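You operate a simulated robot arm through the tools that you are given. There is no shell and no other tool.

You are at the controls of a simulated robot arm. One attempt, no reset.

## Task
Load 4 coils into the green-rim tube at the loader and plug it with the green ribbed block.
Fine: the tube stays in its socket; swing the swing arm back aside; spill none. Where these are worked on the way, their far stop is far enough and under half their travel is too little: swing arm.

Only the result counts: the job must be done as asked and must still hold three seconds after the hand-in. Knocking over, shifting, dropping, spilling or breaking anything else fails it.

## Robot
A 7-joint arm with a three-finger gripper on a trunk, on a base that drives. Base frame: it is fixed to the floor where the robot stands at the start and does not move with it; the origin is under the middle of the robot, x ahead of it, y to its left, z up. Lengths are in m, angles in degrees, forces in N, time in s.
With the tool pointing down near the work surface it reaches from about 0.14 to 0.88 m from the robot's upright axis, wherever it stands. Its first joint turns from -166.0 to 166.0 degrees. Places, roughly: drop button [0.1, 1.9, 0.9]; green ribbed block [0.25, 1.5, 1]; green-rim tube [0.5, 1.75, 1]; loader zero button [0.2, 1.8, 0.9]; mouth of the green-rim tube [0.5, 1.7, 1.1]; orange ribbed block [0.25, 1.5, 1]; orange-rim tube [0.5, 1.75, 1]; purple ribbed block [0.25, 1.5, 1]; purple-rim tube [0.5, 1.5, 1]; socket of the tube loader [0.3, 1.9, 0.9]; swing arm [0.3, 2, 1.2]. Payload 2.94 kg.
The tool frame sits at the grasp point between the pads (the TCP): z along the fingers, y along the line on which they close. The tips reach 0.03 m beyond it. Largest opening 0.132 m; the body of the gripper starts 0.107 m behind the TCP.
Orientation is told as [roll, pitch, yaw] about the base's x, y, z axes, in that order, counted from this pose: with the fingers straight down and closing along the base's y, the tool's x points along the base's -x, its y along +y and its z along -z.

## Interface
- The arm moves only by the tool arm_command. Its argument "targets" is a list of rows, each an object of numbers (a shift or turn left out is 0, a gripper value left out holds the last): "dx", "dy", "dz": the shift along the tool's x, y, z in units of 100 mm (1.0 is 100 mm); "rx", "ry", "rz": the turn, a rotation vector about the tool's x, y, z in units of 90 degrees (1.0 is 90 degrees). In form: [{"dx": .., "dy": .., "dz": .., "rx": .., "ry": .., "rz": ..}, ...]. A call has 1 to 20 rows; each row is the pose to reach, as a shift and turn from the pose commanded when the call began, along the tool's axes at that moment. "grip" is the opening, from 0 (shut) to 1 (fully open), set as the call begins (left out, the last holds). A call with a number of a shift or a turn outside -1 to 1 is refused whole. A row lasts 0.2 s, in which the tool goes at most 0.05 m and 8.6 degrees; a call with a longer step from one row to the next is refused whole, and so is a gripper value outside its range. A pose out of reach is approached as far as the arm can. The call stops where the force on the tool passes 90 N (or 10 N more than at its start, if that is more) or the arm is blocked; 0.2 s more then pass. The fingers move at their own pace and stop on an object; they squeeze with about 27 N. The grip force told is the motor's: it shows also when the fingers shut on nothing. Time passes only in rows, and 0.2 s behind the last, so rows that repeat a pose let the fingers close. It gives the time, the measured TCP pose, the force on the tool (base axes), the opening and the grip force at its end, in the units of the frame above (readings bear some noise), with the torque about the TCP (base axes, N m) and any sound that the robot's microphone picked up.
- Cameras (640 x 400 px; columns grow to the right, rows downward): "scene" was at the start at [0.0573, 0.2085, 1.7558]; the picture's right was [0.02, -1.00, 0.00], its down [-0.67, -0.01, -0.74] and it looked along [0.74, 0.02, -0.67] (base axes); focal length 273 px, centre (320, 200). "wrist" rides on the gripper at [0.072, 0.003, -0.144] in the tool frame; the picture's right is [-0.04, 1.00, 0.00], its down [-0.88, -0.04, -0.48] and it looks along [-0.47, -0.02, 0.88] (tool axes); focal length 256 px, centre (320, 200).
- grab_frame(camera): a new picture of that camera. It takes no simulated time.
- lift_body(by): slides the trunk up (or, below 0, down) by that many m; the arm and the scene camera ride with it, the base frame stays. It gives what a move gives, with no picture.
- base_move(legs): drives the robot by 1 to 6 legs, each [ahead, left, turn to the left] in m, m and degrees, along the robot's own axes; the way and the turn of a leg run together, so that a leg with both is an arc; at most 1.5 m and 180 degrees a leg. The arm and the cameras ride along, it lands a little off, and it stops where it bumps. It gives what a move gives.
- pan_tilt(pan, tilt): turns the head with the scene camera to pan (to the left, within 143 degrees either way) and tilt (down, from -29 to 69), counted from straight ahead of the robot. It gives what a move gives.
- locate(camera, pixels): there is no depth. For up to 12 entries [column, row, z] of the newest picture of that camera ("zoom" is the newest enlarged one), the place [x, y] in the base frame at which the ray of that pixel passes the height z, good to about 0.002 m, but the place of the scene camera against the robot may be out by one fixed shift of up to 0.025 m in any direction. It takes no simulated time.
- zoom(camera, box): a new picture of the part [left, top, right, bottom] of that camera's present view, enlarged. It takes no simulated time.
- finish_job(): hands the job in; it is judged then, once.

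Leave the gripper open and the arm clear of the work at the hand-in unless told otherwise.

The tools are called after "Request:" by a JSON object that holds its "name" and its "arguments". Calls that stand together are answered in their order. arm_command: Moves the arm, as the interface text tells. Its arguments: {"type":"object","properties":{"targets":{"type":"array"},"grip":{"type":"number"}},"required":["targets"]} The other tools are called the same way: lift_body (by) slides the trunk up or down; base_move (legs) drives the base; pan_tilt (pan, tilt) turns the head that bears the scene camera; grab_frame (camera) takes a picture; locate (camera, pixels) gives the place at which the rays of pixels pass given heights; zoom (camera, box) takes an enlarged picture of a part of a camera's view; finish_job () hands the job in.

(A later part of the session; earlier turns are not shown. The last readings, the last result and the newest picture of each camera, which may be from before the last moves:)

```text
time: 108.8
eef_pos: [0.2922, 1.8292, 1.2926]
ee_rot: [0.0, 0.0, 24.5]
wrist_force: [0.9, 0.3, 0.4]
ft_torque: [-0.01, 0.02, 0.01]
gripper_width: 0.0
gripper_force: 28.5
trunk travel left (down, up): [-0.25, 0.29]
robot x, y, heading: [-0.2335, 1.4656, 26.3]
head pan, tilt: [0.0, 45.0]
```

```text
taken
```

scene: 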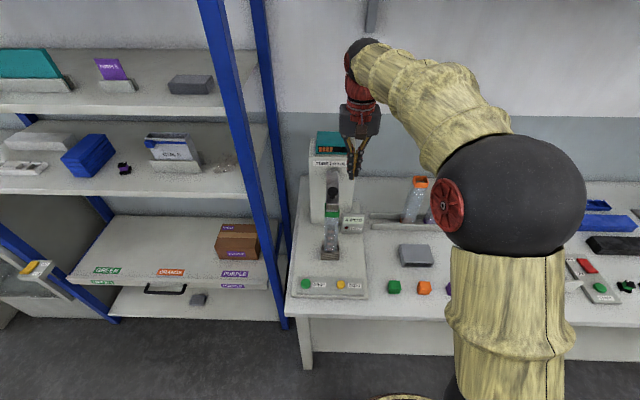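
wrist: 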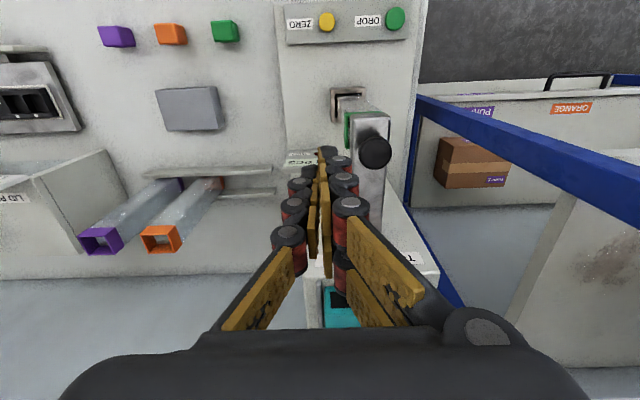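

The stick is right of the arm. I shift 1 cm further right for clearance and descend to z 1.172.

Request:
{"name": "arm_command", "arguments": {"targets": [{"dy": -0.12}, {"dy": -0.12, "dz": 0.3}, {"dy": -0.12, "dz": 0.6}, {"dy": -0.12, "dz": 0.9}, {"dy": -0.12, "dz": 1.0}, {"dy": -0.12, "dz": 1.0}]}}

Request:
{"name": "arm_command", "arguments": {"targets": [{"dz": 0.1}, {"dz": 0.2}, {"dz": 0.2}]}}

Request:
{"name": "grab_frame", "arguments": {"camera": "wrist"}}

Request:
{"name": "zoom", "arguments": {"camera": "scene", "box": [290, 130, 410, 270]}}

```text
time: 110.2
eef_pos: [0.2976, 1.8175, 1.1916]
ee_rot: [-0.1, -0.1, 24.4]
wrist_force: [-0.9, -0.8, 0.2]
ft_torque: [0.0, -0.01, -0.01]
gripper_width: 0.0
gripper_force: 28.7
trunk travel left (down, up): [-0.25, 0.29]
robot x, y, heading: [-0.2329, 1.4642, 26.0]
head pan, tilt: [0.0, 45.0]
```

```text
time: 111.0
eef_pos: [0.2979, 1.8182, 1.1705]
ee_rot: [-0.1, 0.0, 24.4]
wrist_force: [0.4, -0.7, 0.1]
ft_torque: [-0.01, 0.01, 0.0]
gripper_width: 0.0
gripper_force: 28.8
trunk travel left (down, up): [-0.25, 0.29]
robot x, y, heading: [-0.2334, 1.4641, 25.7]
head pan, tilt: [0.0, 45.0]
```

```text
taken
```

wrist: 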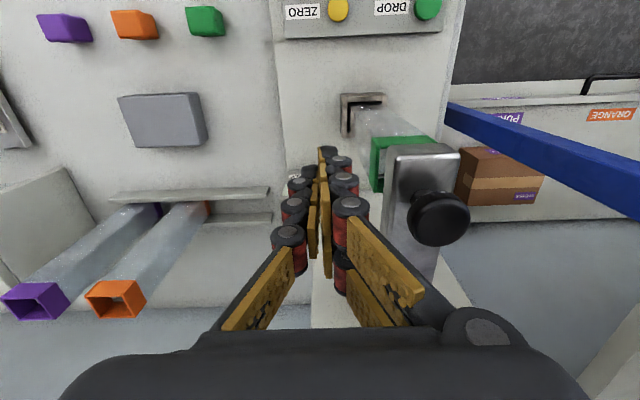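

```text
2.86 times, centred on (350, 200) of scene
```

zoom: 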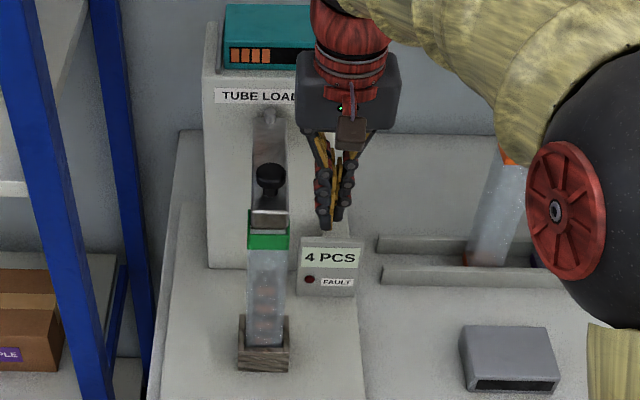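

Stick and arm are well apart, and the rim is below. I push the arm to the left along its arc, first third.

Request:
{"name": "arm_command", "arguments": {"targets": [{"dy": 0.15}, {"dy": 0.25}, {"dy": 0.332}, {"dx": 0.015, "dy": 0.42}, {"dx": 0.03, "dy": 0.51}, {"dx": 0.035, "dy": 0.6}, {"dx": 0.04, "dy": 0.678}, {"dx": 0.025, "dy": 0.8}, {"dx": 0.01, "dy": 0.909}, {"dx": 0.01, "dy": 0.909}]}}

Request:
{"name": "grab_frame", "arguments": {"camera": "wrist"}}

Request:
{"name": "zoom", "arguments": {"camera": "scene", "box": [270, 130, 390, 270]}}

```text
time: 113.2
eef_pos: [0.2591, 1.8999, 1.1723]
ee_rot: [0.0, -0.1, 24.3]
wrist_force: [0.0, -0.1, 0.8]
ft_torque: [0.0, -0.02, 0.01]
gripper_width: 0.0
gripper_force: 28.5
trunk travel left (down, up): [-0.25, 0.29]
robot x, y, heading: [-0.2336, 1.4628, 25.9]
head pan, tilt: [0.0, 45.0]
```

```text
taken
```

wrist: 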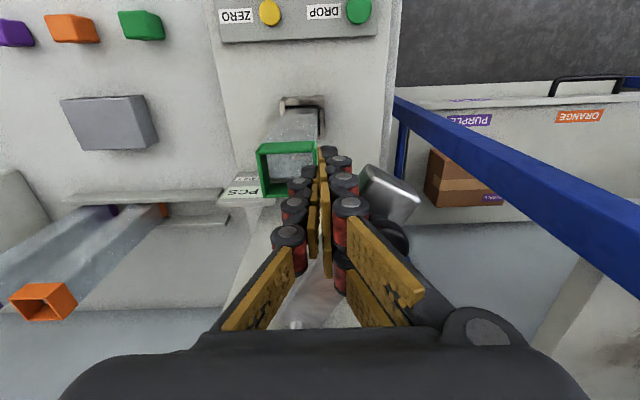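

```text
2.86 times, centred on (330, 200) of scene
```

zoom: 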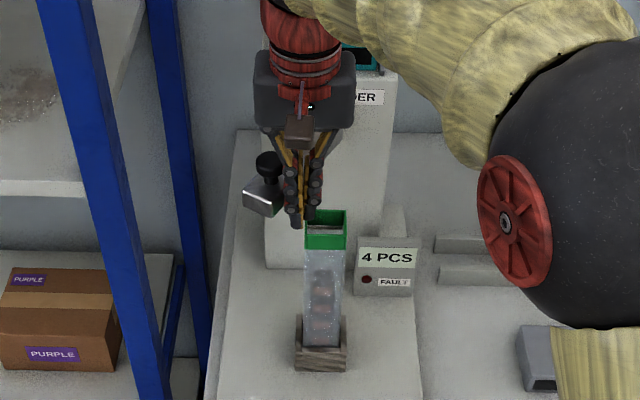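

The arm moves with the stick; the mouth is uncovered. Continue to the aside stop.

Request:
{"name": "arm_command", "arguments": {"targets": [{"dx": -0.035, "dy": 0.115}, {"dx": -0.075, "dy": 0.228}, {"dx": -0.125, "dy": 0.33}, {"dx": -0.181, "dy": 0.435}, {"dx": -0.25, "dy": 0.53}, {"dx": -0.32, "dy": 0.621}, {"dx": -0.4, "dy": 0.7}, {"dx": -0.492, "dy": 0.779}, {"dx": -0.57, "dy": 0.83}, {"dx": -0.645, "dy": 0.87}, {"dx": -0.66, "dy": 0.87}]}}

Request:
{"name": "grab_frame", "arguments": {"camera": "wrist"}}

Request:
{"name": "zoom", "arguments": {"camera": "scene", "box": [250, 110, 390, 270]}}

```text
time: 115.4
eef_pos: [0.2707, 1.9877, 1.1721]
ee_rot: [-0.9, 1.6, 24.2]
wrist_force: [-29.9, -35.5, 18.3]
ft_torque: [0.36, -0.34, 0.09]
gripper_width: 0.0003
gripper_force: 28.4
trunk travel left (down, up): [-0.25, 0.29]
robot x, y, heading: [-0.2343, 1.4608, 25.9]
head pan, tilt: [0.0, 45.0]
stopped in row 10: the force on the tool passed its limit at 97 N (the readings are from after the stop); the commanded pose is now the measured one
```

```text
taken
```

wrist: 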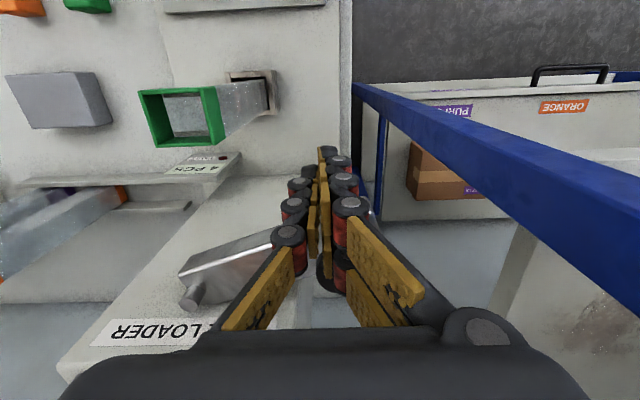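

```text
2.50 times, centred on (320, 190) of scene
```

zoom: 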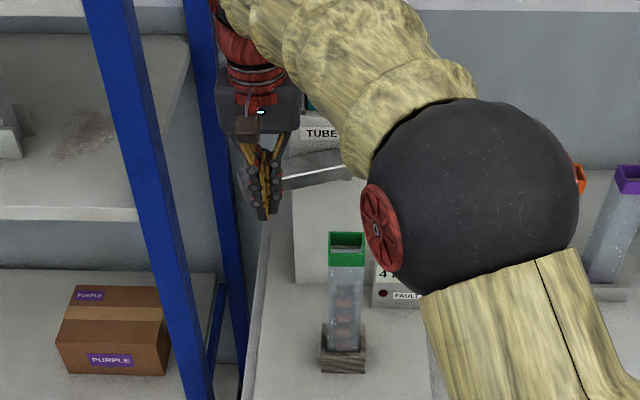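

97 N — it hit its stop. I back off toward me and rise, then compare the arm's position to its starting place.

Request:
{"name": "arm_command", "arguments": {"targets": [{"dx": 0.1, "dy": -0.05}, {"dx": 0.25, "dy": -0.12}, {"dx": 0.3, "dy": -0.15}, {"dx": 0.3, "dy": -0.15, "dz": -0.3}, {"dx": 0.3, "dy": -0.15, "dz": -0.7}, {"dx": 0.3, "dy": -0.15, "dz": -1.0}, {"dx": 0.3, "dy": -0.15, "dz": -1.0}]}}

Request:
{"name": "arm_command", "arguments": {"targets": [{"dx": 0.4, "dz": -0.3}, {"dx": 0.8, "dz": -0.6}, {"dx": 1.0, "dz": -0.8}, {"dx": 1.0, "dz": -0.8}], "grip": 1}}

Request:
{"name": "grab_frame", "arguments": {"camera": "wrist"}}

Request:
{"name": "grab_frame", "arguments": {"camera": "scene"}}

```text
time: 117.0
eef_pos: [0.2565, 1.9718, 1.2672]
ee_rot: [-0.8, 1.6, 24.2]
wrist_force: [0.6, -0.4, 0.6]
ft_torque: [-0.03, 0.02, -0.02]
gripper_width: 0.0001
gripper_force: 28.6
trunk travel left (down, up): [-0.25, 0.29]
robot x, y, heading: [-0.2322, 1.4604, 25.8]
head pan, tilt: [0.0, 45.0]
```

```text
time: 118.0
eef_pos: [0.1679, 1.9335, 1.3498]
ee_rot: [-0.7, 1.6, 24.3]
wrist_force: [-0.9, 1.2, 0.1]
ft_torque: [0.02, 0.02, 0.03]
gripper_width: 0.0699
gripper_force: 0.1
trunk travel left (down, up): [-0.25, 0.29]
robot x, y, heading: [-0.2333, 1.4632, 26.1]
head pan, tilt: [0.0, 45.0]
```

```text
taken
```

wrist: 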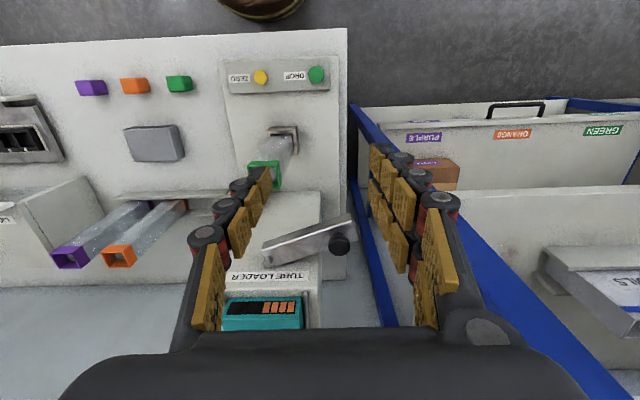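

```text
taken
```

scene: 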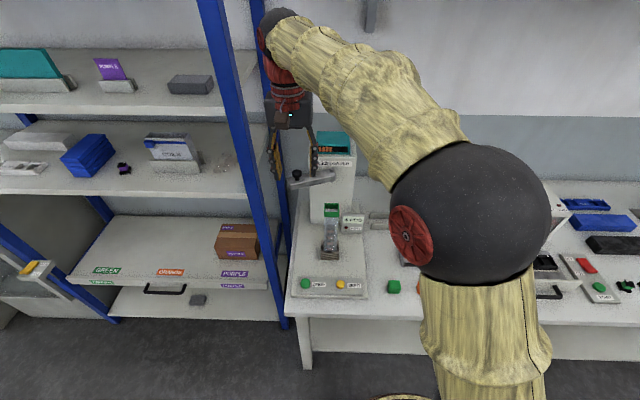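

The arm is back at its starting place (knob at scene (296,176) as before), tube upright with 4 coils. The tool got bent by ~1.6°, so I level it while moving toward the green block: back 0.09, right 0.3.

Request:
{"name": "arm_command", "arguments": {"targets": [{"dx": 0.4, "rx": -0.004, "ry": -0.009}, {"dx": 0.8, "rx": -0.0078, "ry": -0.0178}, {"dx": 0.9, "dy": -0.4, "rx": -0.0078, "ry": -0.0178}, {"dx": 0.9, "dy": -0.8, "rx": -0.0078, "ry": -0.0178}, {"dx": 0.9, "dy": -1.0, "rx": -0.0078, "ry": -0.0178}, {"dx": 0.9, "dy": -1.0, "rx": -0.0078, "ry": -0.0178}]}}

Request:
{"name": "arm_command", "arguments": {"targets": [{"dy": -0.4}, {"dy": -0.8}, {"dy": -1.0}, {"dy": -1.0, "dz": 0.4}, {"dy": -1.0, "dz": 0.8}, {"dy": -1.0, "dz": 1.0}, {"dy": -1.0, "dz": 1.0}]}}

Request:
{"name": "arm_command", "arguments": {"targets": [{"dy": -0.4}, {"dy": -0.8}, {"dy": -1.0}, {"dy": -1.0, "dz": 0.4}, {"dy": -1.0, "dz": 0.8}, {"dy": -1.0, "dz": 1.0}, {"dy": -1.0, "dz": 1.0}]}}

Request:
{"name": "grab_frame", "arguments": {"camera": "wrist"}}

Request:
{"name": "zoom", "arguments": {"camera": "scene", "box": [280, 110, 440, 310]}}

```text
time: 119.4
eef_pos: [0.1264, 1.8037, 1.3555]
ee_rot: [-0.1, -0.1, 24.3]
wrist_force: [0.2, -0.2, -0.5]
ft_torque: [0.04, -0.02, -0.01]
gripper_width: 0.1318
gripper_force: 0.1
trunk travel left (down, up): [-0.25, 0.29]
robot x, y, heading: [-0.2345, 1.4641, 25.8]
head pan, tilt: [0.0, 45.0]
```

```text
time: 121.0
eef_pos: [0.1664, 1.7134, 1.2541]
ee_rot: [-0.1, -0.1, 24.3]
wrist_force: [0.6, 0.9, 0.0]
ft_torque: [-0.03, -0.02, -0.04]
gripper_width: 0.1322
gripper_force: 0.1
trunk travel left (down, up): [-0.25, 0.29]
robot x, y, heading: [-0.2358, 1.4628, 25.8]
head pan, tilt: [0.0, 45.0]
```

```text
time: 122.6
eef_pos: [0.2085, 1.6232, 1.1552]
ee_rot: [0.0, 0.0, 24.3]
wrist_force: [0.0, 0.3, -0.5]
ft_torque: [0.03, -0.02, 0.01]
gripper_width: 0.132
gripper_force: 0.1
trunk travel left (down, up): [-0.25, 0.29]
robot x, y, heading: [-0.2325, 1.4593, 25.9]
head pan, tilt: [0.0, 45.0]
```

```text
taken
```

wrist: 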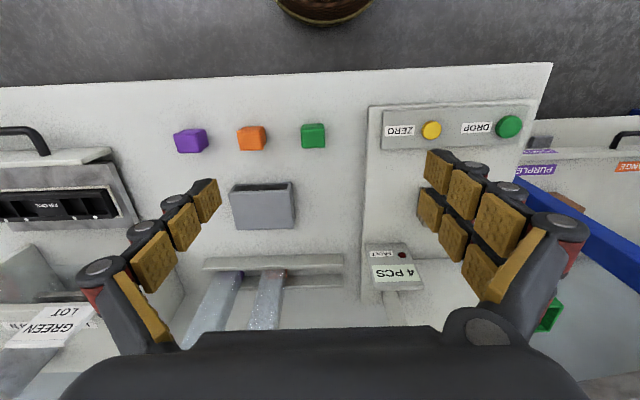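

```text
2.00 times, centred on (360, 210) of scene
```

zoom: 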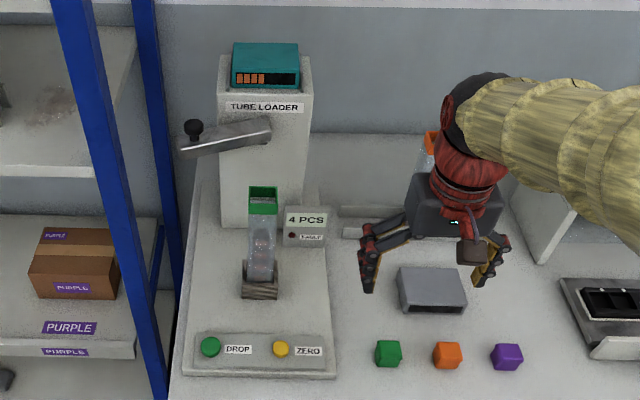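

I zoom on the green block (313,135).

Request:
{"name": "zoom", "arguments": {"camera": "wrist", "box": [285, 110, 345, 160]}}

Request:
{"name": "zoom", "arguments": {"camera": "scene", "box": [365, 260, 425, 310]}}

Request:
{"name": "zoom", "arguments": {"camera": "scene", "box": [312, 195, 362, 265]}}

```text
8.00 times, centred on (315, 135) of wrist
```

zoom: 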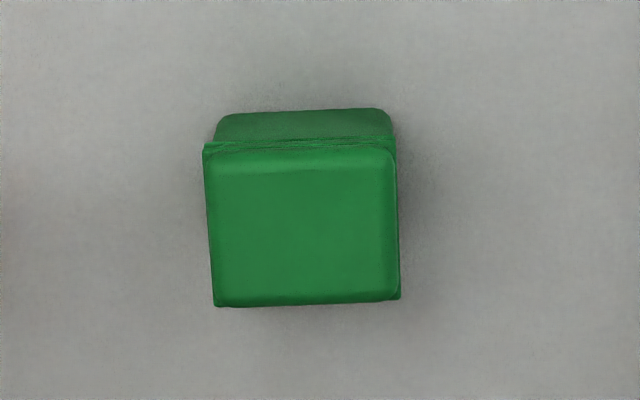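

```text
8.00 times, centred on (395, 285) of scene
```

zoom: 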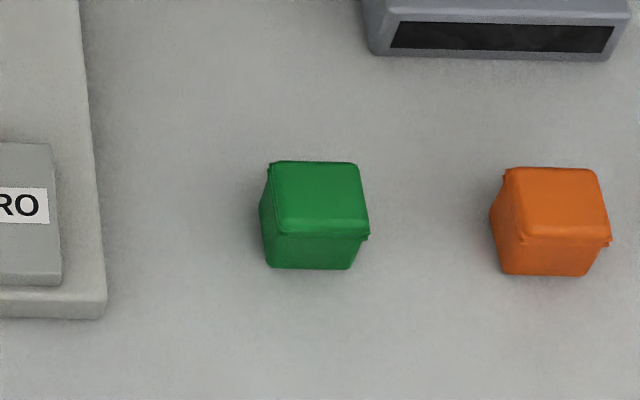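

```text
5.71 times, centred on (337, 230) of scene
```

zoom: 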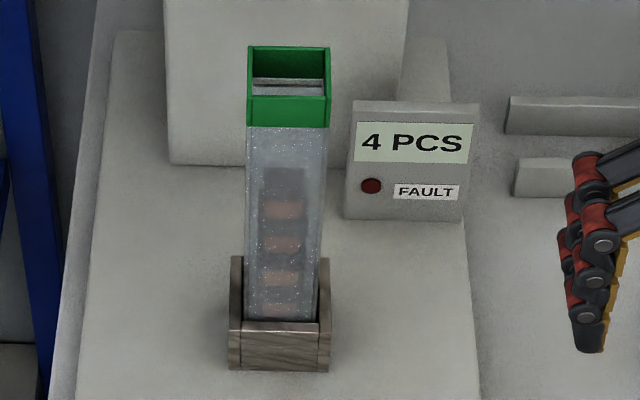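

The block is ~0.038 (across t) × 0.030, with a rib near its top. Locate its top centre at (313,138).

Request:
{"name": "locate", "arguments": {"camera": "wrist", "pixels": [[313, 138.2, 0.89], [313, 138.2, 0.9], [313, 138.2, 0.91], [301.2, 128.7, 0.9], [324.1, 128.7, 0.9], [325, 147.2, 0.9], [301.7, 148.2, 0.9]]}}

```text
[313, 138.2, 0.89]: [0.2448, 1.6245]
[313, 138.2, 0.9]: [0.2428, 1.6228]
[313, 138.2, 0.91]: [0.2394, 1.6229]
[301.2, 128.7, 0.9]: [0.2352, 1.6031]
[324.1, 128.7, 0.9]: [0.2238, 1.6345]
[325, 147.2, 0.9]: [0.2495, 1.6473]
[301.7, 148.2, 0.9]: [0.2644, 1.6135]
```

I centre over it (0.032 ahead, 0.013 right), narrow the fingers to ~0.075 m, descend to z≈1.0 and look again.

Request:
{"name": "arm_command", "arguments": {"targets": [{"dx": -0.16, "dy": -0.07}, {"dx": -0.321, "dy": -0.131}, {"dx": -0.321, "dy": -0.131, "dz": 0.4}, {"dx": -0.321, "dy": -0.131, "dz": 0.8}, {"dx": -0.321, "dy": -0.131, "dz": 1.0}, {"dx": -0.321, "dy": -0.131, "dz": 1.0}], "grip": 0.55}}

Request:
{"name": "arm_command", "arguments": {"targets": [{"dz": 0.25}, {"dz": 0.55}, {"dz": 0.55}]}}

Request:
{"name": "grab_frame", "arguments": {"camera": "wrist"}}

Request:
{"name": "zoom", "arguments": {"camera": "wrist", "box": [270, 110, 370, 190]}}

```text
time: 124.0
eef_pos: [0.2432, 1.6228, 1.0534]
ee_rot: [-0.1, 0.0, 24.3]
wrist_force: [0.7, 0.3, -0.3]
ft_torque: [0.0, -0.02, 0.0]
gripper_width: 0.0726
gripper_force: 0.0
trunk travel left (down, up): [-0.25, 0.29]
robot x, y, heading: [-0.2351, 1.4602, 26.0]
head pan, tilt: [0.0, 45.0]
```

```text
time: 124.8
eef_pos: [0.2441, 1.6233, 1.0002]
ee_rot: [-0.1, -0.2, 24.2]
wrist_force: [-0.9, -0.2, 0.1]
ft_torque: [0.03, 0.02, 0.01]
gripper_width: 0.0726
gripper_force: 0.1
trunk travel left (down, up): [-0.25, 0.29]
robot x, y, heading: [-0.229, 1.4635, 25.9]
head pan, tilt: [0.0, 45.0]
```

```text
taken
```

wrist: 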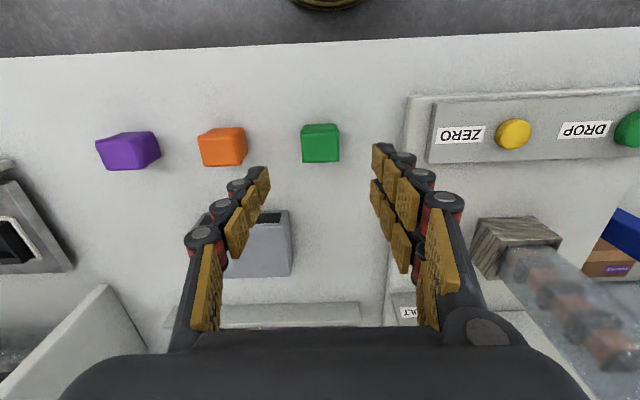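

```text
5.00 times, centred on (320, 150) of wrist
```

zoom: 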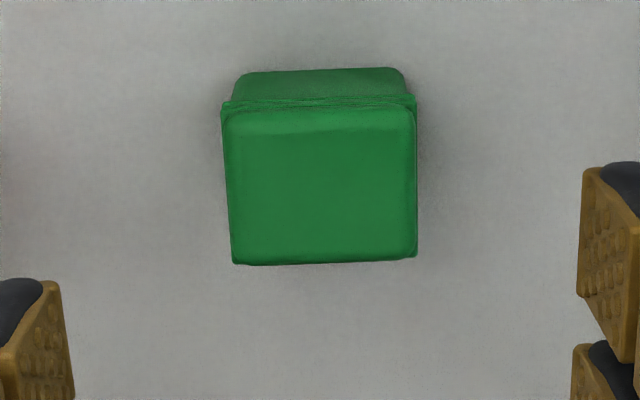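

Request:
{"name": "locate", "arguments": {"camera": "wrist", "pixels": [[301, 133, 0.9], [339, 131.4, 0.9], [339.2, 161, 0.9], [302.6, 163, 0.9], [301, 133, 0.91], [339, 131.4, 0.91], [339.2, 161, 0.91], [302.6, 163, 0.91], [305, 125.5, 0.87]]}}

```text
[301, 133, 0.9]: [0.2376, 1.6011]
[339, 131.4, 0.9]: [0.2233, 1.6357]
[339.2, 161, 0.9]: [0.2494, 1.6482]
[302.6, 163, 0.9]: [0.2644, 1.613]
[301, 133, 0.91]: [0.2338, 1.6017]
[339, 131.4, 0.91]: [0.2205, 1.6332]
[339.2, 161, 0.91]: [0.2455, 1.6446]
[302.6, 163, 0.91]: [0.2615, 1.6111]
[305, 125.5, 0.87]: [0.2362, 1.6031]
```

The block's top is at z≈0.90, centre (0.2437,1.6245), yaw ≈24°. I descend so the tips overlap the top ~13 mm (TCP z 0.917), then close.

Request:
{"name": "arm_command", "arguments": {"targets": [{"dy": 0.012, "dz": 0.3}, {"dy": 0.012, "dz": 0.6}, {"dy": 0.012, "dz": 0.75}, {"dy": 0.012, "dz": 0.83}, {"dy": 0.012, "dz": 0.83}]}}

Request:
{"name": "grab_frame", "arguments": {"camera": "wrist"}}

Request:
{"name": "zoom", "arguments": {"camera": "scene", "box": [360, 240, 430, 310]}}

```text
time: 126.0
eef_pos: [0.2441, 1.625, 0.9162]
ee_rot: [0.0, 0.0, 24.3]
wrist_force: [-0.3, 0.0, 0.2]
ft_torque: [-0.01, 0.0, 0.0]
gripper_width: 0.0727
gripper_force: 0.1
trunk travel left (down, up): [-0.25, 0.29]
robot x, y, heading: [-0.2345, 1.4606, 25.7]
head pan, tilt: [0.0, 45.0]
```

```text
taken
```

wrist: 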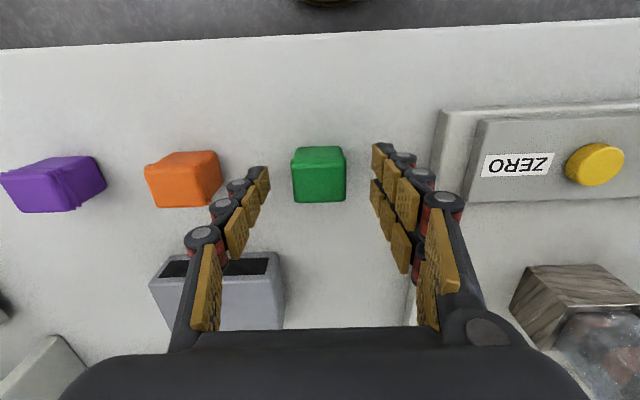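

```text
5.71 times, centred on (395, 275) of scene
```

zoom: 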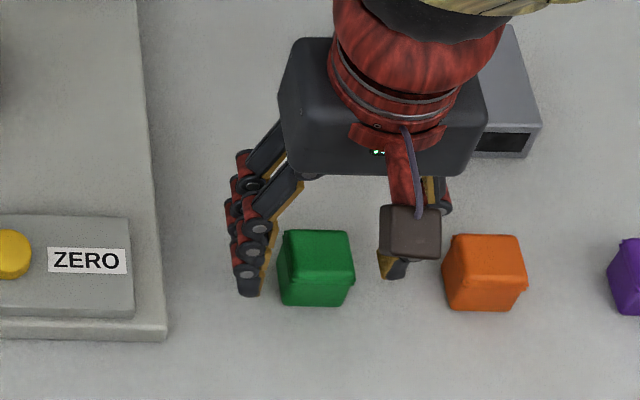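

Block well centred between the fingers. Closing.

Request:
{"name": "arm_command", "arguments": {"targets": [{}, {}, {}, {}, {}], "grip": 0}}

Request:
{"name": "arm_command", "arguments": {"targets": [{"dz": -0.15}, {"dz": -0.4}, {"dz": -0.8}, {"dz": -1.0}, {"dz": -1.0}]}}

Request:
{"name": "grab_frame", "arguments": {"camera": "wrist"}}

Request:
{"name": "zoom", "arguments": {"camera": "wrist", "box": [270, 110, 370, 230]}}

Request:
{"name": "zoom", "arguments": {"camera": "scene", "box": [350, 180, 450, 310]}}

```text
time: 127.2
eef_pos: [0.2428, 1.6238, 0.9163]
ee_rot: [-0.1, -0.2, 24.3]
wrist_force: [-1.3, -0.1, 1.2]
ft_torque: [0.02, 0.03, -0.01]
gripper_width: 0.036
gripper_force: 27.1
trunk travel left (down, up): [-0.25, 0.29]
robot x, y, heading: [-0.2317, 1.4623, 26.0]
head pan, tilt: [0.0, 45.0]
```

```text
time: 128.4
eef_pos: [0.2432, 1.6241, 1.0159]
ee_rot: [-0.1, 0.0, 24.3]
wrist_force: [-0.6, -0.5, -0.3]
ft_torque: [0.0, 0.01, -0.01]
gripper_width: 0.0359
gripper_force: 27.2
trunk travel left (down, up): [-0.25, 0.29]
robot x, y, heading: [-0.2315, 1.4638, 25.9]
head pan, tilt: [0.0, 45.0]
```

```text
taken
```

wrist: 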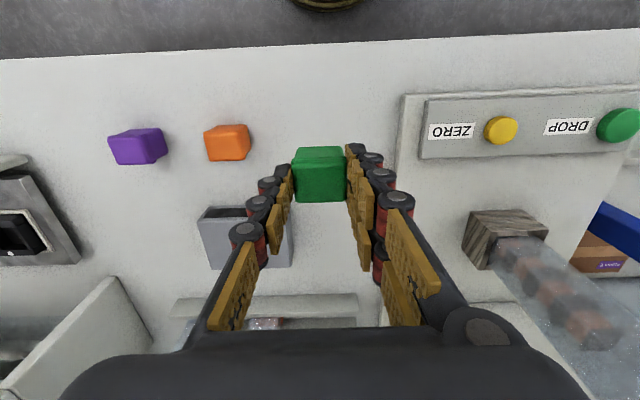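

```text
3.33 times, centred on (320, 170) of wrist
```

zoom: 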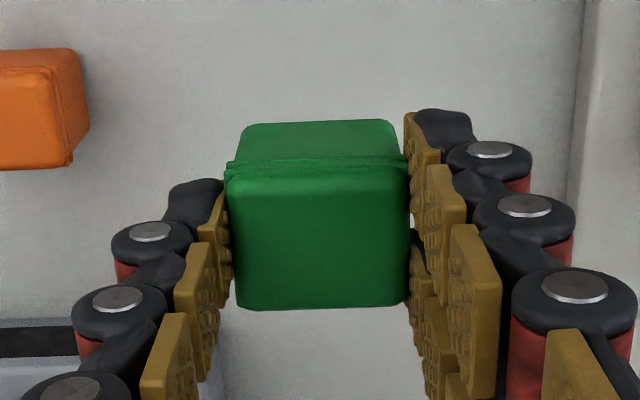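

```text
3.08 times, centred on (400, 245) of scene
```

zoom: 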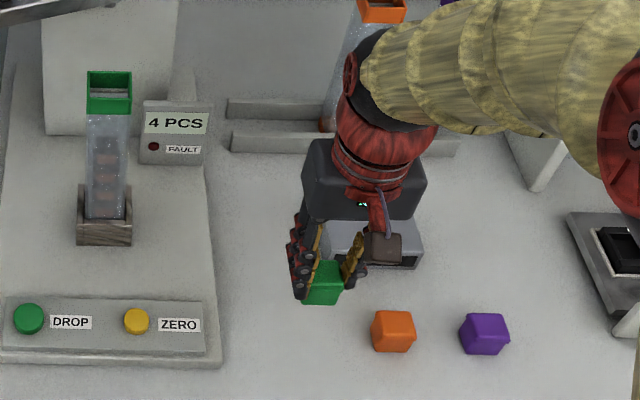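

The block is gripped on its rib (0.036 m). I rise to z≈1.22 and move left over toward the tube, stopping 0.05 m short to measure the rim.

Request:
{"name": "arm_command", "arguments": {"targets": [{"dz": -0.4}, {"dz": -0.8}, {"dz": -1.0}, {"dz": -1.0}]}}

Request:
{"name": "arm_command", "arguments": {"targets": [{"dz": -0.4}, {"dz": -1.0}, {"dz": -1.0, "dy": 0.4}, {"dz": -1.0, "dy": 0.8}, {"dz": -1.0, "dy": 1.0}, {"dz": -1.0, "dy": 1.0}]}}

Request:
{"name": "arm_command", "arguments": {"targets": [{"dy": 0.4}, {"dy": 0.8}, {"dy": 1.0}, {"dy": 1.0, "dx": -0.3}, {"dy": 1.0, "dx": -0.6}, {"dy": 1.0, "dx": -0.8}, {"dy": 1.0, "dx": -0.8}]}}

Request:
{"name": "arm_command", "arguments": {"targets": [{"dy": 0.1}, {"dy": 0.2}, {"dy": 0.2}]}}

Request:
{"name": "grab_frame", "arguments": {"camera": "wrist"}}

Request:
{"name": "zoom", "arguments": {"camera": "wrist", "box": [260, 130, 380, 240]}}

```text
time: 129.4
eef_pos: [0.2429, 1.6247, 1.1158]
ee_rot: [-0.1, 0.0, 24.3]
wrist_force: [-0.4, 0.0, -0.4]
ft_torque: [0.05, -0.01, -0.01]
gripper_width: 0.0358
gripper_force: 26.7
trunk travel left (down, up): [-0.25, 0.29]
robot x, y, heading: [-0.2313, 1.457, 25.9]
head pan, tilt: [0.0, 45.0]
```

```text
refused: row 2 steps farther than a row can; nothing moved
```

```text
time: 131.0
eef_pos: [0.2746, 1.7493, 1.1168]
ee_rot: [-0.1, -0.2, 24.3]
wrist_force: [-0.5, -0.2, -0.4]
ft_torque: [0.04, 0.02, 0.01]
gripper_width: 0.036
gripper_force: 27.2
trunk travel left (down, up): [-0.25, 0.29]
robot x, y, heading: [-0.2335, 1.4638, 25.8]
head pan, tilt: [0.0, 45.0]
```

```text
time: 131.8
eef_pos: [0.2664, 1.767, 1.1158]
ee_rot: [-0.1, 0.0, 24.3]
wrist_force: [0.8, 0.0, -0.6]
ft_torque: [-0.01, 0.02, 0.0]
gripper_width: 0.036
gripper_force: 26.9
trunk travel left (down, up): [-0.25, 0.29]
robot x, y, heading: [-0.2336, 1.4577, 26.0]
head pan, tilt: [0.0, 45.0]
```

```text
taken
```

wrist: 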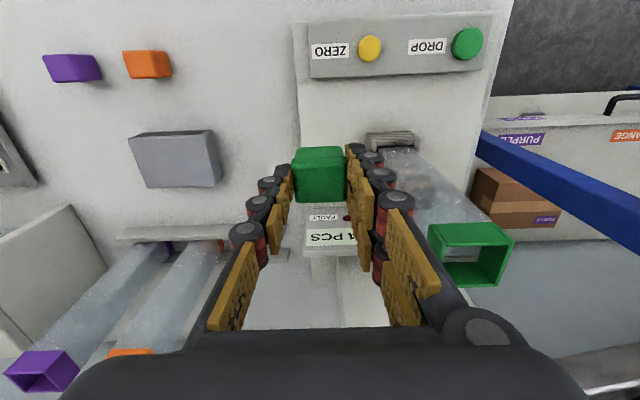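

```text
3.64 times, centred on (320, 185) of wrist
```

zoom: 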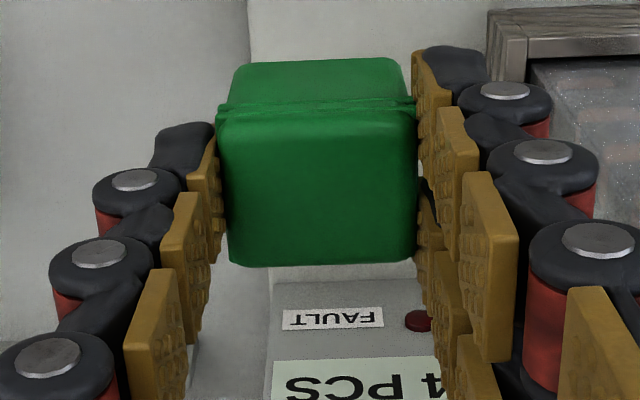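

One call was refused (too big a step), so the sideways moves ran at lower height than planned — no contact happened, luckily. Now I rise 0.1 first, with valid steps.

Request:
{"name": "arm_command", "arguments": {"targets": [{"dz": -0.4}, {"dz": -0.8}, {"dz": -1.1}, {"dz": -1.1}]}}

```text
refused: -1.1 is not a number from -1 to 1
```

Request:
{"name": "arm_command", "arguments": {"targets": [{"dz": -0.4}, {"dz": -0.8}, {"dz": -1.0}, {"dz": -1.0}]}}

Request:
{"name": "grab_frame", "arguments": {"camera": "wrist"}}

```text
time: 132.8
eef_pos: [0.2654, 1.7658, 1.2159]
ee_rot: [0.0, 0.1, 24.4]
wrist_force: [-0.7, -0.1, -0.5]
ft_torque: [-0.03, 0.0, -0.02]
gripper_width: 0.0356
gripper_force: 26.7
trunk travel left (down, up): [-0.25, 0.29]
robot x, y, heading: [-0.2303, 1.4616, 25.9]
head pan, tilt: [0.0, 45.0]
```

```text
taken
```

wrist: 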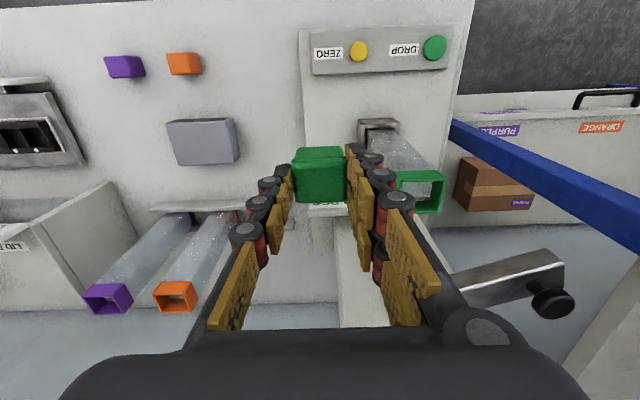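

At z 1.216. I zoom on the green rim at (422,190).

Request:
{"name": "zoom", "arguments": {"camera": "wrist", "box": [380, 150, 460, 230]}}

```text
5.00 times, centred on (420, 190) of wrist
```

zoom: 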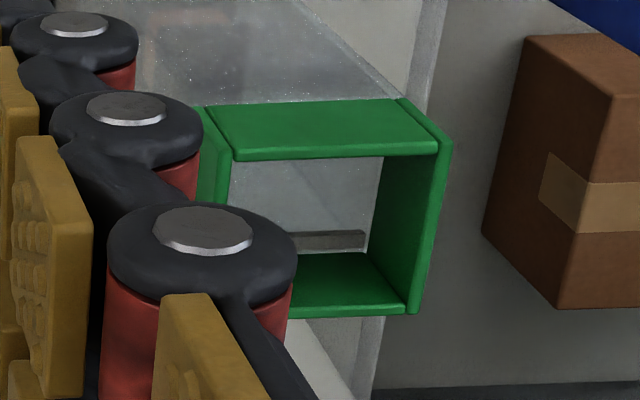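

Partly hidden. I shift 0.1 left and 0.055 back, so the rim shows between the fingers below the block.

Request:
{"name": "arm_command", "arguments": {"targets": [{"dx": 0.3}, {"dx": 0.55, "dy": 0.2}, {"dx": 0.55, "dy": 0.5}, {"dx": 0.55, "dy": 0.8}, {"dx": 0.55, "dy": 1.0}, {"dx": 0.55, "dy": 1.0}]}}

Request:
{"name": "grab_frame", "arguments": {"camera": "wrist"}}

Request:
{"name": "zoom", "arguments": {"camera": "wrist", "box": [270, 200, 370, 280]}}

```text
time: 134.2
eef_pos: [0.1757, 1.8378, 1.2155]
ee_rot: [0.0, -0.1, 24.4]
wrist_force: [-0.1, 0.0, 0.4]
ft_torque: [0.04, 0.01, 0.06]
gripper_width: 0.036
gripper_force: 27.2
trunk travel left (down, up): [-0.25, 0.29]
robot x, y, heading: [-0.2343, 1.463, 26.0]
head pan, tilt: [0.0, 45.0]
```

```text
taken
```

wrist: 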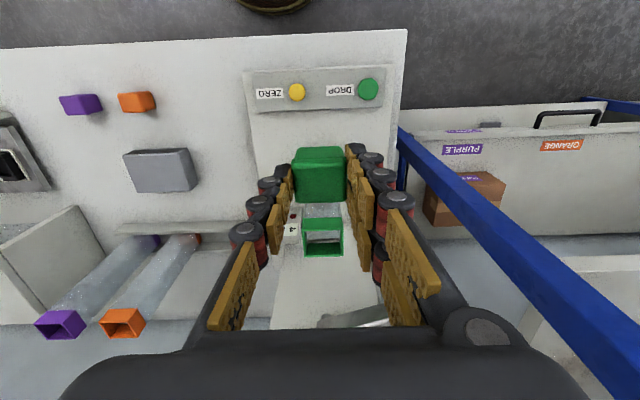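

```text
5.00 times, centred on (320, 240) of wrist
```

zoom: 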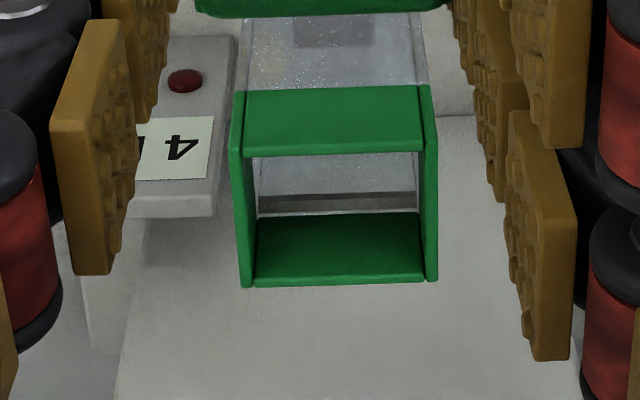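

I locate the rim corners: FL (302,231.4), FR (343.6,229.4), BL (304,257.6), BR (343.6,256).

Request:
{"name": "locate", "arguments": {"camera": "wrist", "pixels": [[302, 231.4, 1.115], [343.6, 229.4, 1.115], [304, 257.6, 1.115], [343.6, 256, 1.115], [302, 231.4, 1.125], [343.6, 229.4, 1.125], [304, 257.6, 1.125], [343.6, 256, 1.125], [302, 231.4, 1.135], [343.6, 229.4, 1.135], [304, 257.6, 1.135], [343.6, 256, 1.135]]}}

```text
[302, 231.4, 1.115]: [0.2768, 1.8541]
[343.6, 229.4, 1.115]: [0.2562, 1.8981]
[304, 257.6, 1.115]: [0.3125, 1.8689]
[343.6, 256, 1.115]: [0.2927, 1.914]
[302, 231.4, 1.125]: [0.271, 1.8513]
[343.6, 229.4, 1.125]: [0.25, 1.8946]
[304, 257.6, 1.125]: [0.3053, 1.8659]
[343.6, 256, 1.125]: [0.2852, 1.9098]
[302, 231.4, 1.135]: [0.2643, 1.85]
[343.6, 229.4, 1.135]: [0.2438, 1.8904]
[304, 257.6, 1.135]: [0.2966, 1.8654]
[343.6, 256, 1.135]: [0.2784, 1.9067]
```

By triangulation the rim's top is at z≈1.13, centre n 1.0243, t 1.599 → base (0.272, 1.879). I move 0.105 ahead (block bottom stays ~4 cm above the rim) and look.

Request:
{"name": "arm_command", "arguments": {"targets": [{"dx": -0.3}, {"dx": -0.6}, {"dx": -0.9, "dy": -0.02}, {"dx": -1.0, "dy": -0.02}, {"dx": -1.0, "dy": -0.02}]}}

Request:
{"name": "arm_command", "arguments": {"targets": [{"dx": -0.05}, {"dx": -0.05, "dz": 0.15}, {"dx": -0.05, "dz": 0.28}, {"dx": -0.05, "dz": 0.28}]}}

Request:
{"name": "grab_frame", "arguments": {"camera": "wrist"}}

Request:
{"name": "zoom", "arguments": {"camera": "wrist", "box": [270, 100, 370, 220]}}

Request:
{"name": "zoom", "arguments": {"camera": "scene", "box": [300, 140, 370, 270]}}

```text
time: 135.4
eef_pos: [0.2666, 1.8741, 1.2169]
ee_rot: [-0.1, 0.1, 24.3]
wrist_force: [0.6, 0.1, 0.7]
ft_torque: [-0.02, -0.01, -0.01]
gripper_width: 0.036
gripper_force: 27.0
trunk travel left (down, up): [-0.25, 0.29]
robot x, y, heading: [-0.234, 1.4611, 25.8]
head pan, tilt: [0.0, 45.0]
```

```text
time: 136.4
eef_pos: [0.272, 1.8767, 1.187]
ee_rot: [-0.1, 0.1, 24.3]
wrist_force: [0.7, -0.6, -0.5]
ft_torque: [-0.03, 0.01, -0.01]
gripper_width: 0.0358
gripper_force: 27.0
trunk travel left (down, up): [-0.25, 0.29]
robot x, y, heading: [-0.2375, 1.4611, 25.9]
head pan, tilt: [0.0, 45.0]
```

```text
taken
```

wrist: 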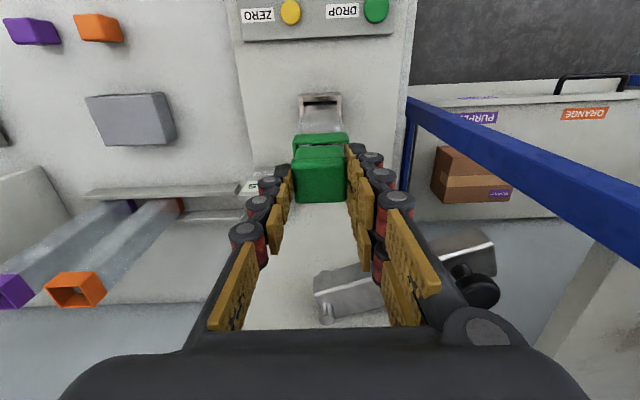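

```text
3.33 times, centred on (320, 160) of wrist
```

zoom: 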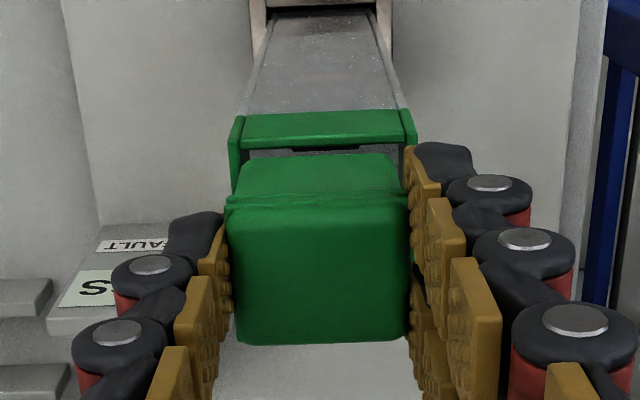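

```text
3.08 times, centred on (335, 205) of scene
```

zoom: 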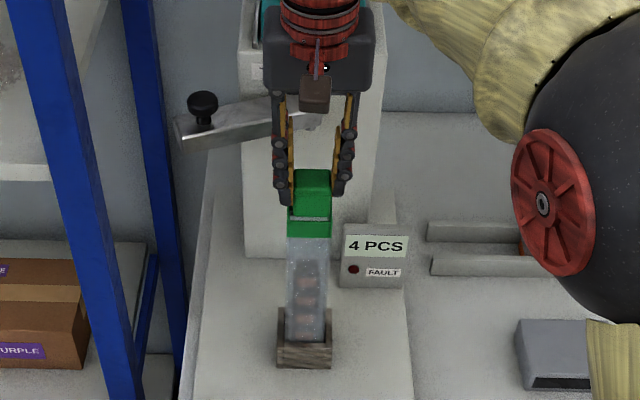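

Block bottom is ~1 cm above the rim. It needs about +1.5 mm left, and maybe +1–2 mm ahead. I zoom closer to judge.

Request:
{"name": "zoom", "arguments": {"camera": "wrist", "box": [285, 125, 355, 165]}}

Request:
{"name": "zoom", "arguments": {"camera": "scene", "box": [318, 190, 353, 220]}}

```text
9.14 times, centred on (320, 145) of wrist
```

zoom: 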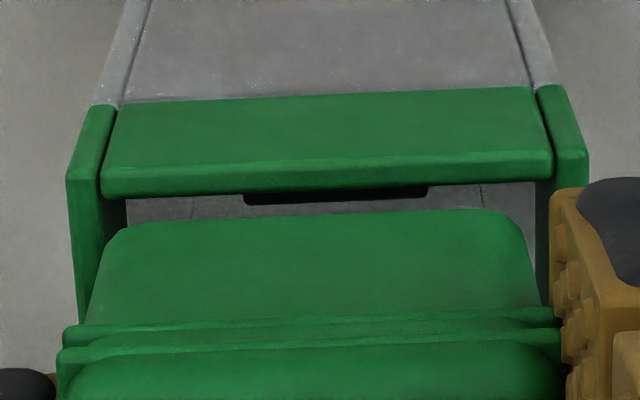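

```text
13.33 times, centred on (336, 205) of scene
```

zoom: 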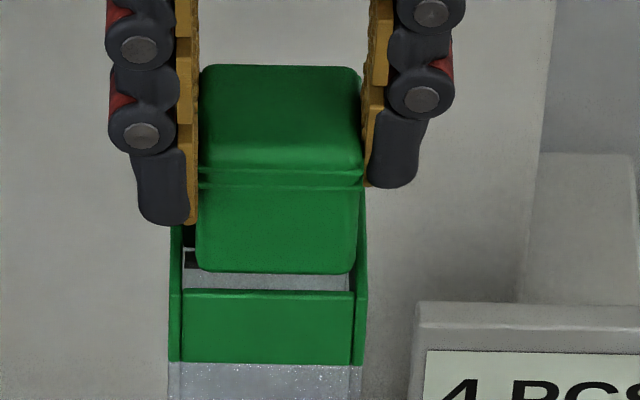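

The close-ups show the block's bottom is already about level with the rim (the block is ~39 mm tall), with front gap ~2 mm, and it should go ~1.2 mm left and ~0.4 mm back. I do that and lower 8 mm gently.

Request:
{"name": "arm_command", "arguments": {"targets": [{"dz": -0.03}, {"dz": -0.03, "dy": 0.012, "dx": 0.004}, {"dz": 0.0, "dy": 0.012, "dx": 0.004}, {"dz": 0.03, "dy": 0.012, "dx": 0.004}, {"dz": 0.06, "dy": 0.012, "dx": 0.004}, {"dz": 0.06, "dy": 0.012, "dx": 0.004}]}}

Request:
{"name": "zoom", "arguments": {"camera": "wrist", "box": [285, 125, 355, 165]}}

Request:
{"name": "zoom", "arguments": {"camera": "scene", "box": [318, 190, 353, 220]}}

```text
time: 137.8
eef_pos: [0.2714, 1.8773, 1.1796]
ee_rot: [-0.1, 0.1, 24.3]
wrist_force: [0.1, 0.5, -0.1]
ft_torque: [-0.02, 0.07, 0.02]
gripper_width: 0.0358
gripper_force: 27.0
trunk travel left (down, up): [-0.25, 0.29]
robot x, y, heading: [-0.2307, 1.4643, 25.9]
head pan, tilt: [0.0, 45.0]
```

```text
9.14 times, centred on (320, 145) of wrist
```

zoom: 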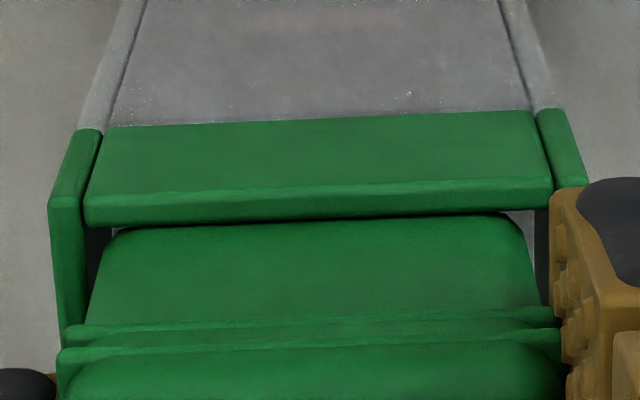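

```text
13.33 times, centred on (336, 205) of scene
```

zoom: 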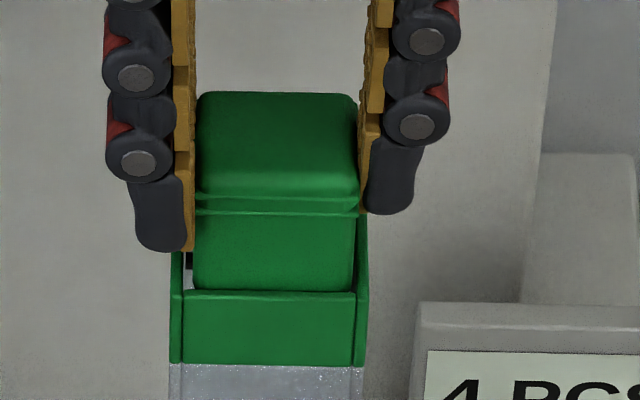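

No force yet. Continue down 6 mm.

Request:
{"name": "arm_command", "arguments": {"targets": [{"dz": 0.02}, {"dz": 0.04}, {"dz": 0.06}, {"dz": 0.06}]}}

Request:
{"name": "zoom", "arguments": {"camera": "scene", "box": [318, 190, 353, 220]}}

Request:
{"name": "zoom", "arguments": {"camera": "wrist", "box": [285, 125, 355, 165]}}

```text
time: 138.8
eef_pos: [0.2714, 1.8776, 1.1763]
ee_rot: [-0.1, 0.0, 24.3]
wrist_force: [0.0, -1.3, -1.5]
ft_torque: [0.01, 0.0, 0.01]
gripper_width: 0.0361
gripper_force: 26.7
trunk travel left (down, up): [-0.25, 0.29]
robot x, y, heading: [-0.2315, 1.4592, 25.7]
head pan, tilt: [0.0, 45.0]
```

```text
13.33 times, centred on (336, 205) of scene
```

zoom: 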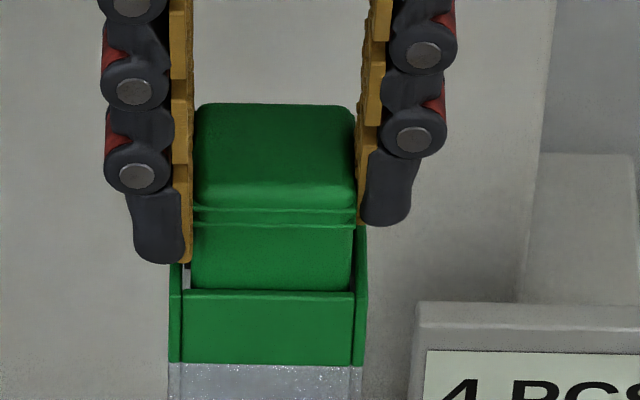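

```text
9.14 times, centred on (320, 145) of wrist
```

zoom: 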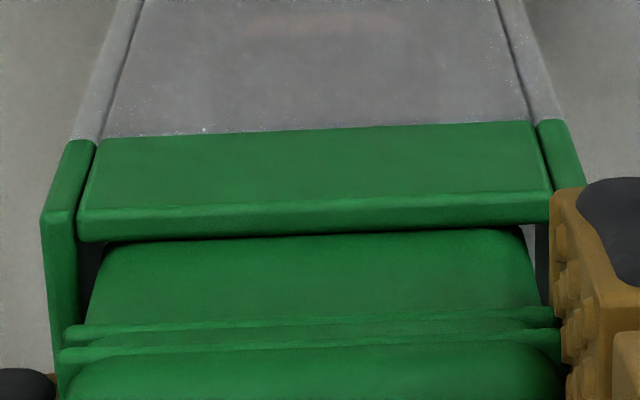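

It's entering with no force. Continue down another 9 mm (fingertips stay just above the rim).

Request:
{"name": "arm_command", "arguments": {"targets": [{"dz": 0.02}, {"dz": 0.04}, {"dz": 0.06}, {"dz": 0.08}, {"dz": 0.08}]}}

Request:
{"name": "zoom", "arguments": {"camera": "scene", "box": [318, 190, 353, 220]}}

Request:
{"name": "zoom", "arguments": {"camera": "wrist", "box": [270, 120, 370, 220]}}

```text
time: 140.0
eef_pos: [0.2703, 1.8771, 1.1677]
ee_rot: [-0.1, 0.0, 24.3]
wrist_force: [-0.1, 0.9, -0.6]
ft_torque: [-0.02, -0.02, 0.0]
gripper_width: 0.036
gripper_force: 26.8
trunk travel left (down, up): [-0.25, 0.29]
robot x, y, heading: [-0.2356, 1.4619, 25.5]
head pan, tilt: [0.0, 45.0]
```

```text
13.33 times, centred on (336, 205) of scene
```

zoom: 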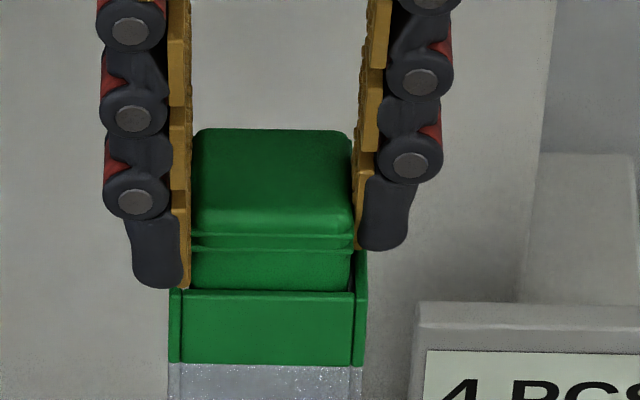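

```text
4.00 times, centred on (320, 170) of wrist
```

zoom: 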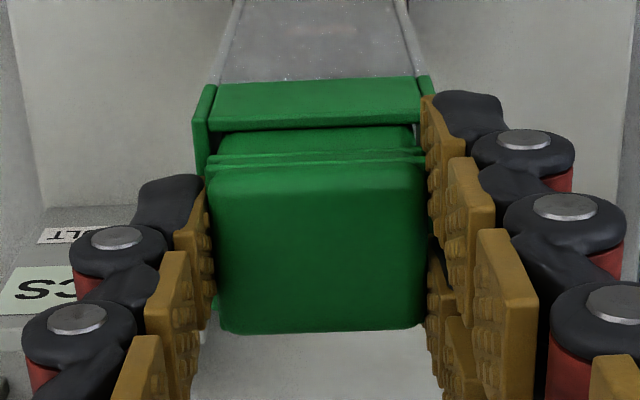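

Fingertips ~6 mm above rim. I go 3 mm further, then release the block.

Request:
{"name": "arm_command", "arguments": {"targets": [{"dz": 0.02}, {"dz": 0.03}, {"dz": 0.03}]}}

Request:
{"name": "arm_command", "arguments": {"targets": [{}, {}, {}], "grip": 0.45}}

Request:
{"name": "zoom", "arguments": {"camera": "scene", "box": [318, 190, 353, 220]}}

Request:
{"name": "zoom", "arguments": {"camera": "wrist", "box": [270, 120, 370, 220]}}

```text
time: 140.8
eef_pos: [0.2701, 1.877, 1.1645]
ee_rot: [-0.1, 0.0, 24.2]
wrist_force: [-0.1, -0.5, -0.2]
ft_torque: [0.02, -0.01, -0.05]
gripper_width: 0.0357
gripper_force: 26.7
trunk travel left (down, up): [-0.25, 0.29]
robot x, y, heading: [-0.2336, 1.4599, 26.0]
head pan, tilt: [0.0, 45.0]
```

```text
time: 141.6
eef_pos: [0.2717, 1.8781, 1.1658]
ee_rot: [-0.1, 0.0, 24.3]
wrist_force: [0.5, 0.4, 0.7]
ft_torque: [0.05, 0.02, 0.03]
gripper_width: 0.0595
gripper_force: 0.1
trunk travel left (down, up): [-0.25, 0.29]
robot x, y, heading: [-0.2347, 1.4624, 26.0]
head pan, tilt: [0.0, 45.0]
```

```text
13.33 times, centred on (336, 205) of scene
```

zoom: 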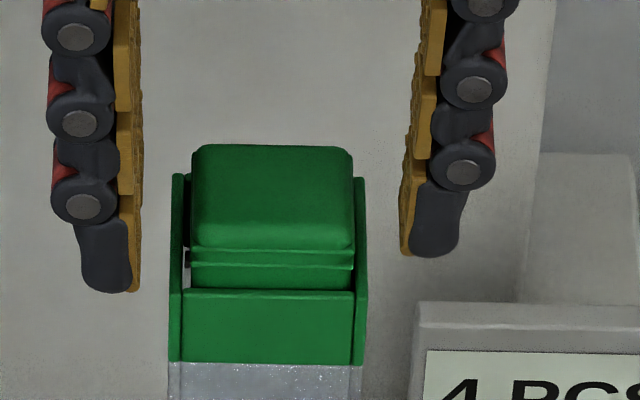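

```text
4.00 times, centred on (320, 170) of wrist
```

zoom: 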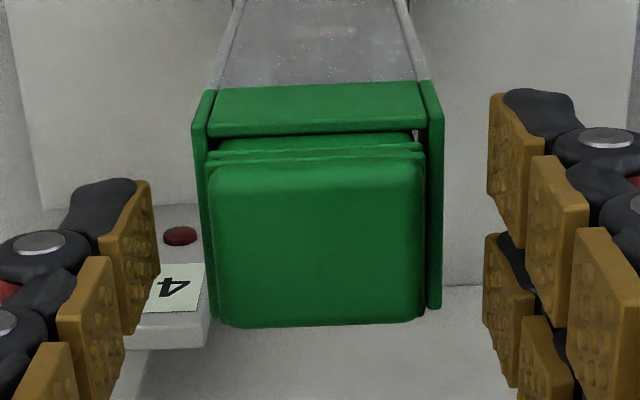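

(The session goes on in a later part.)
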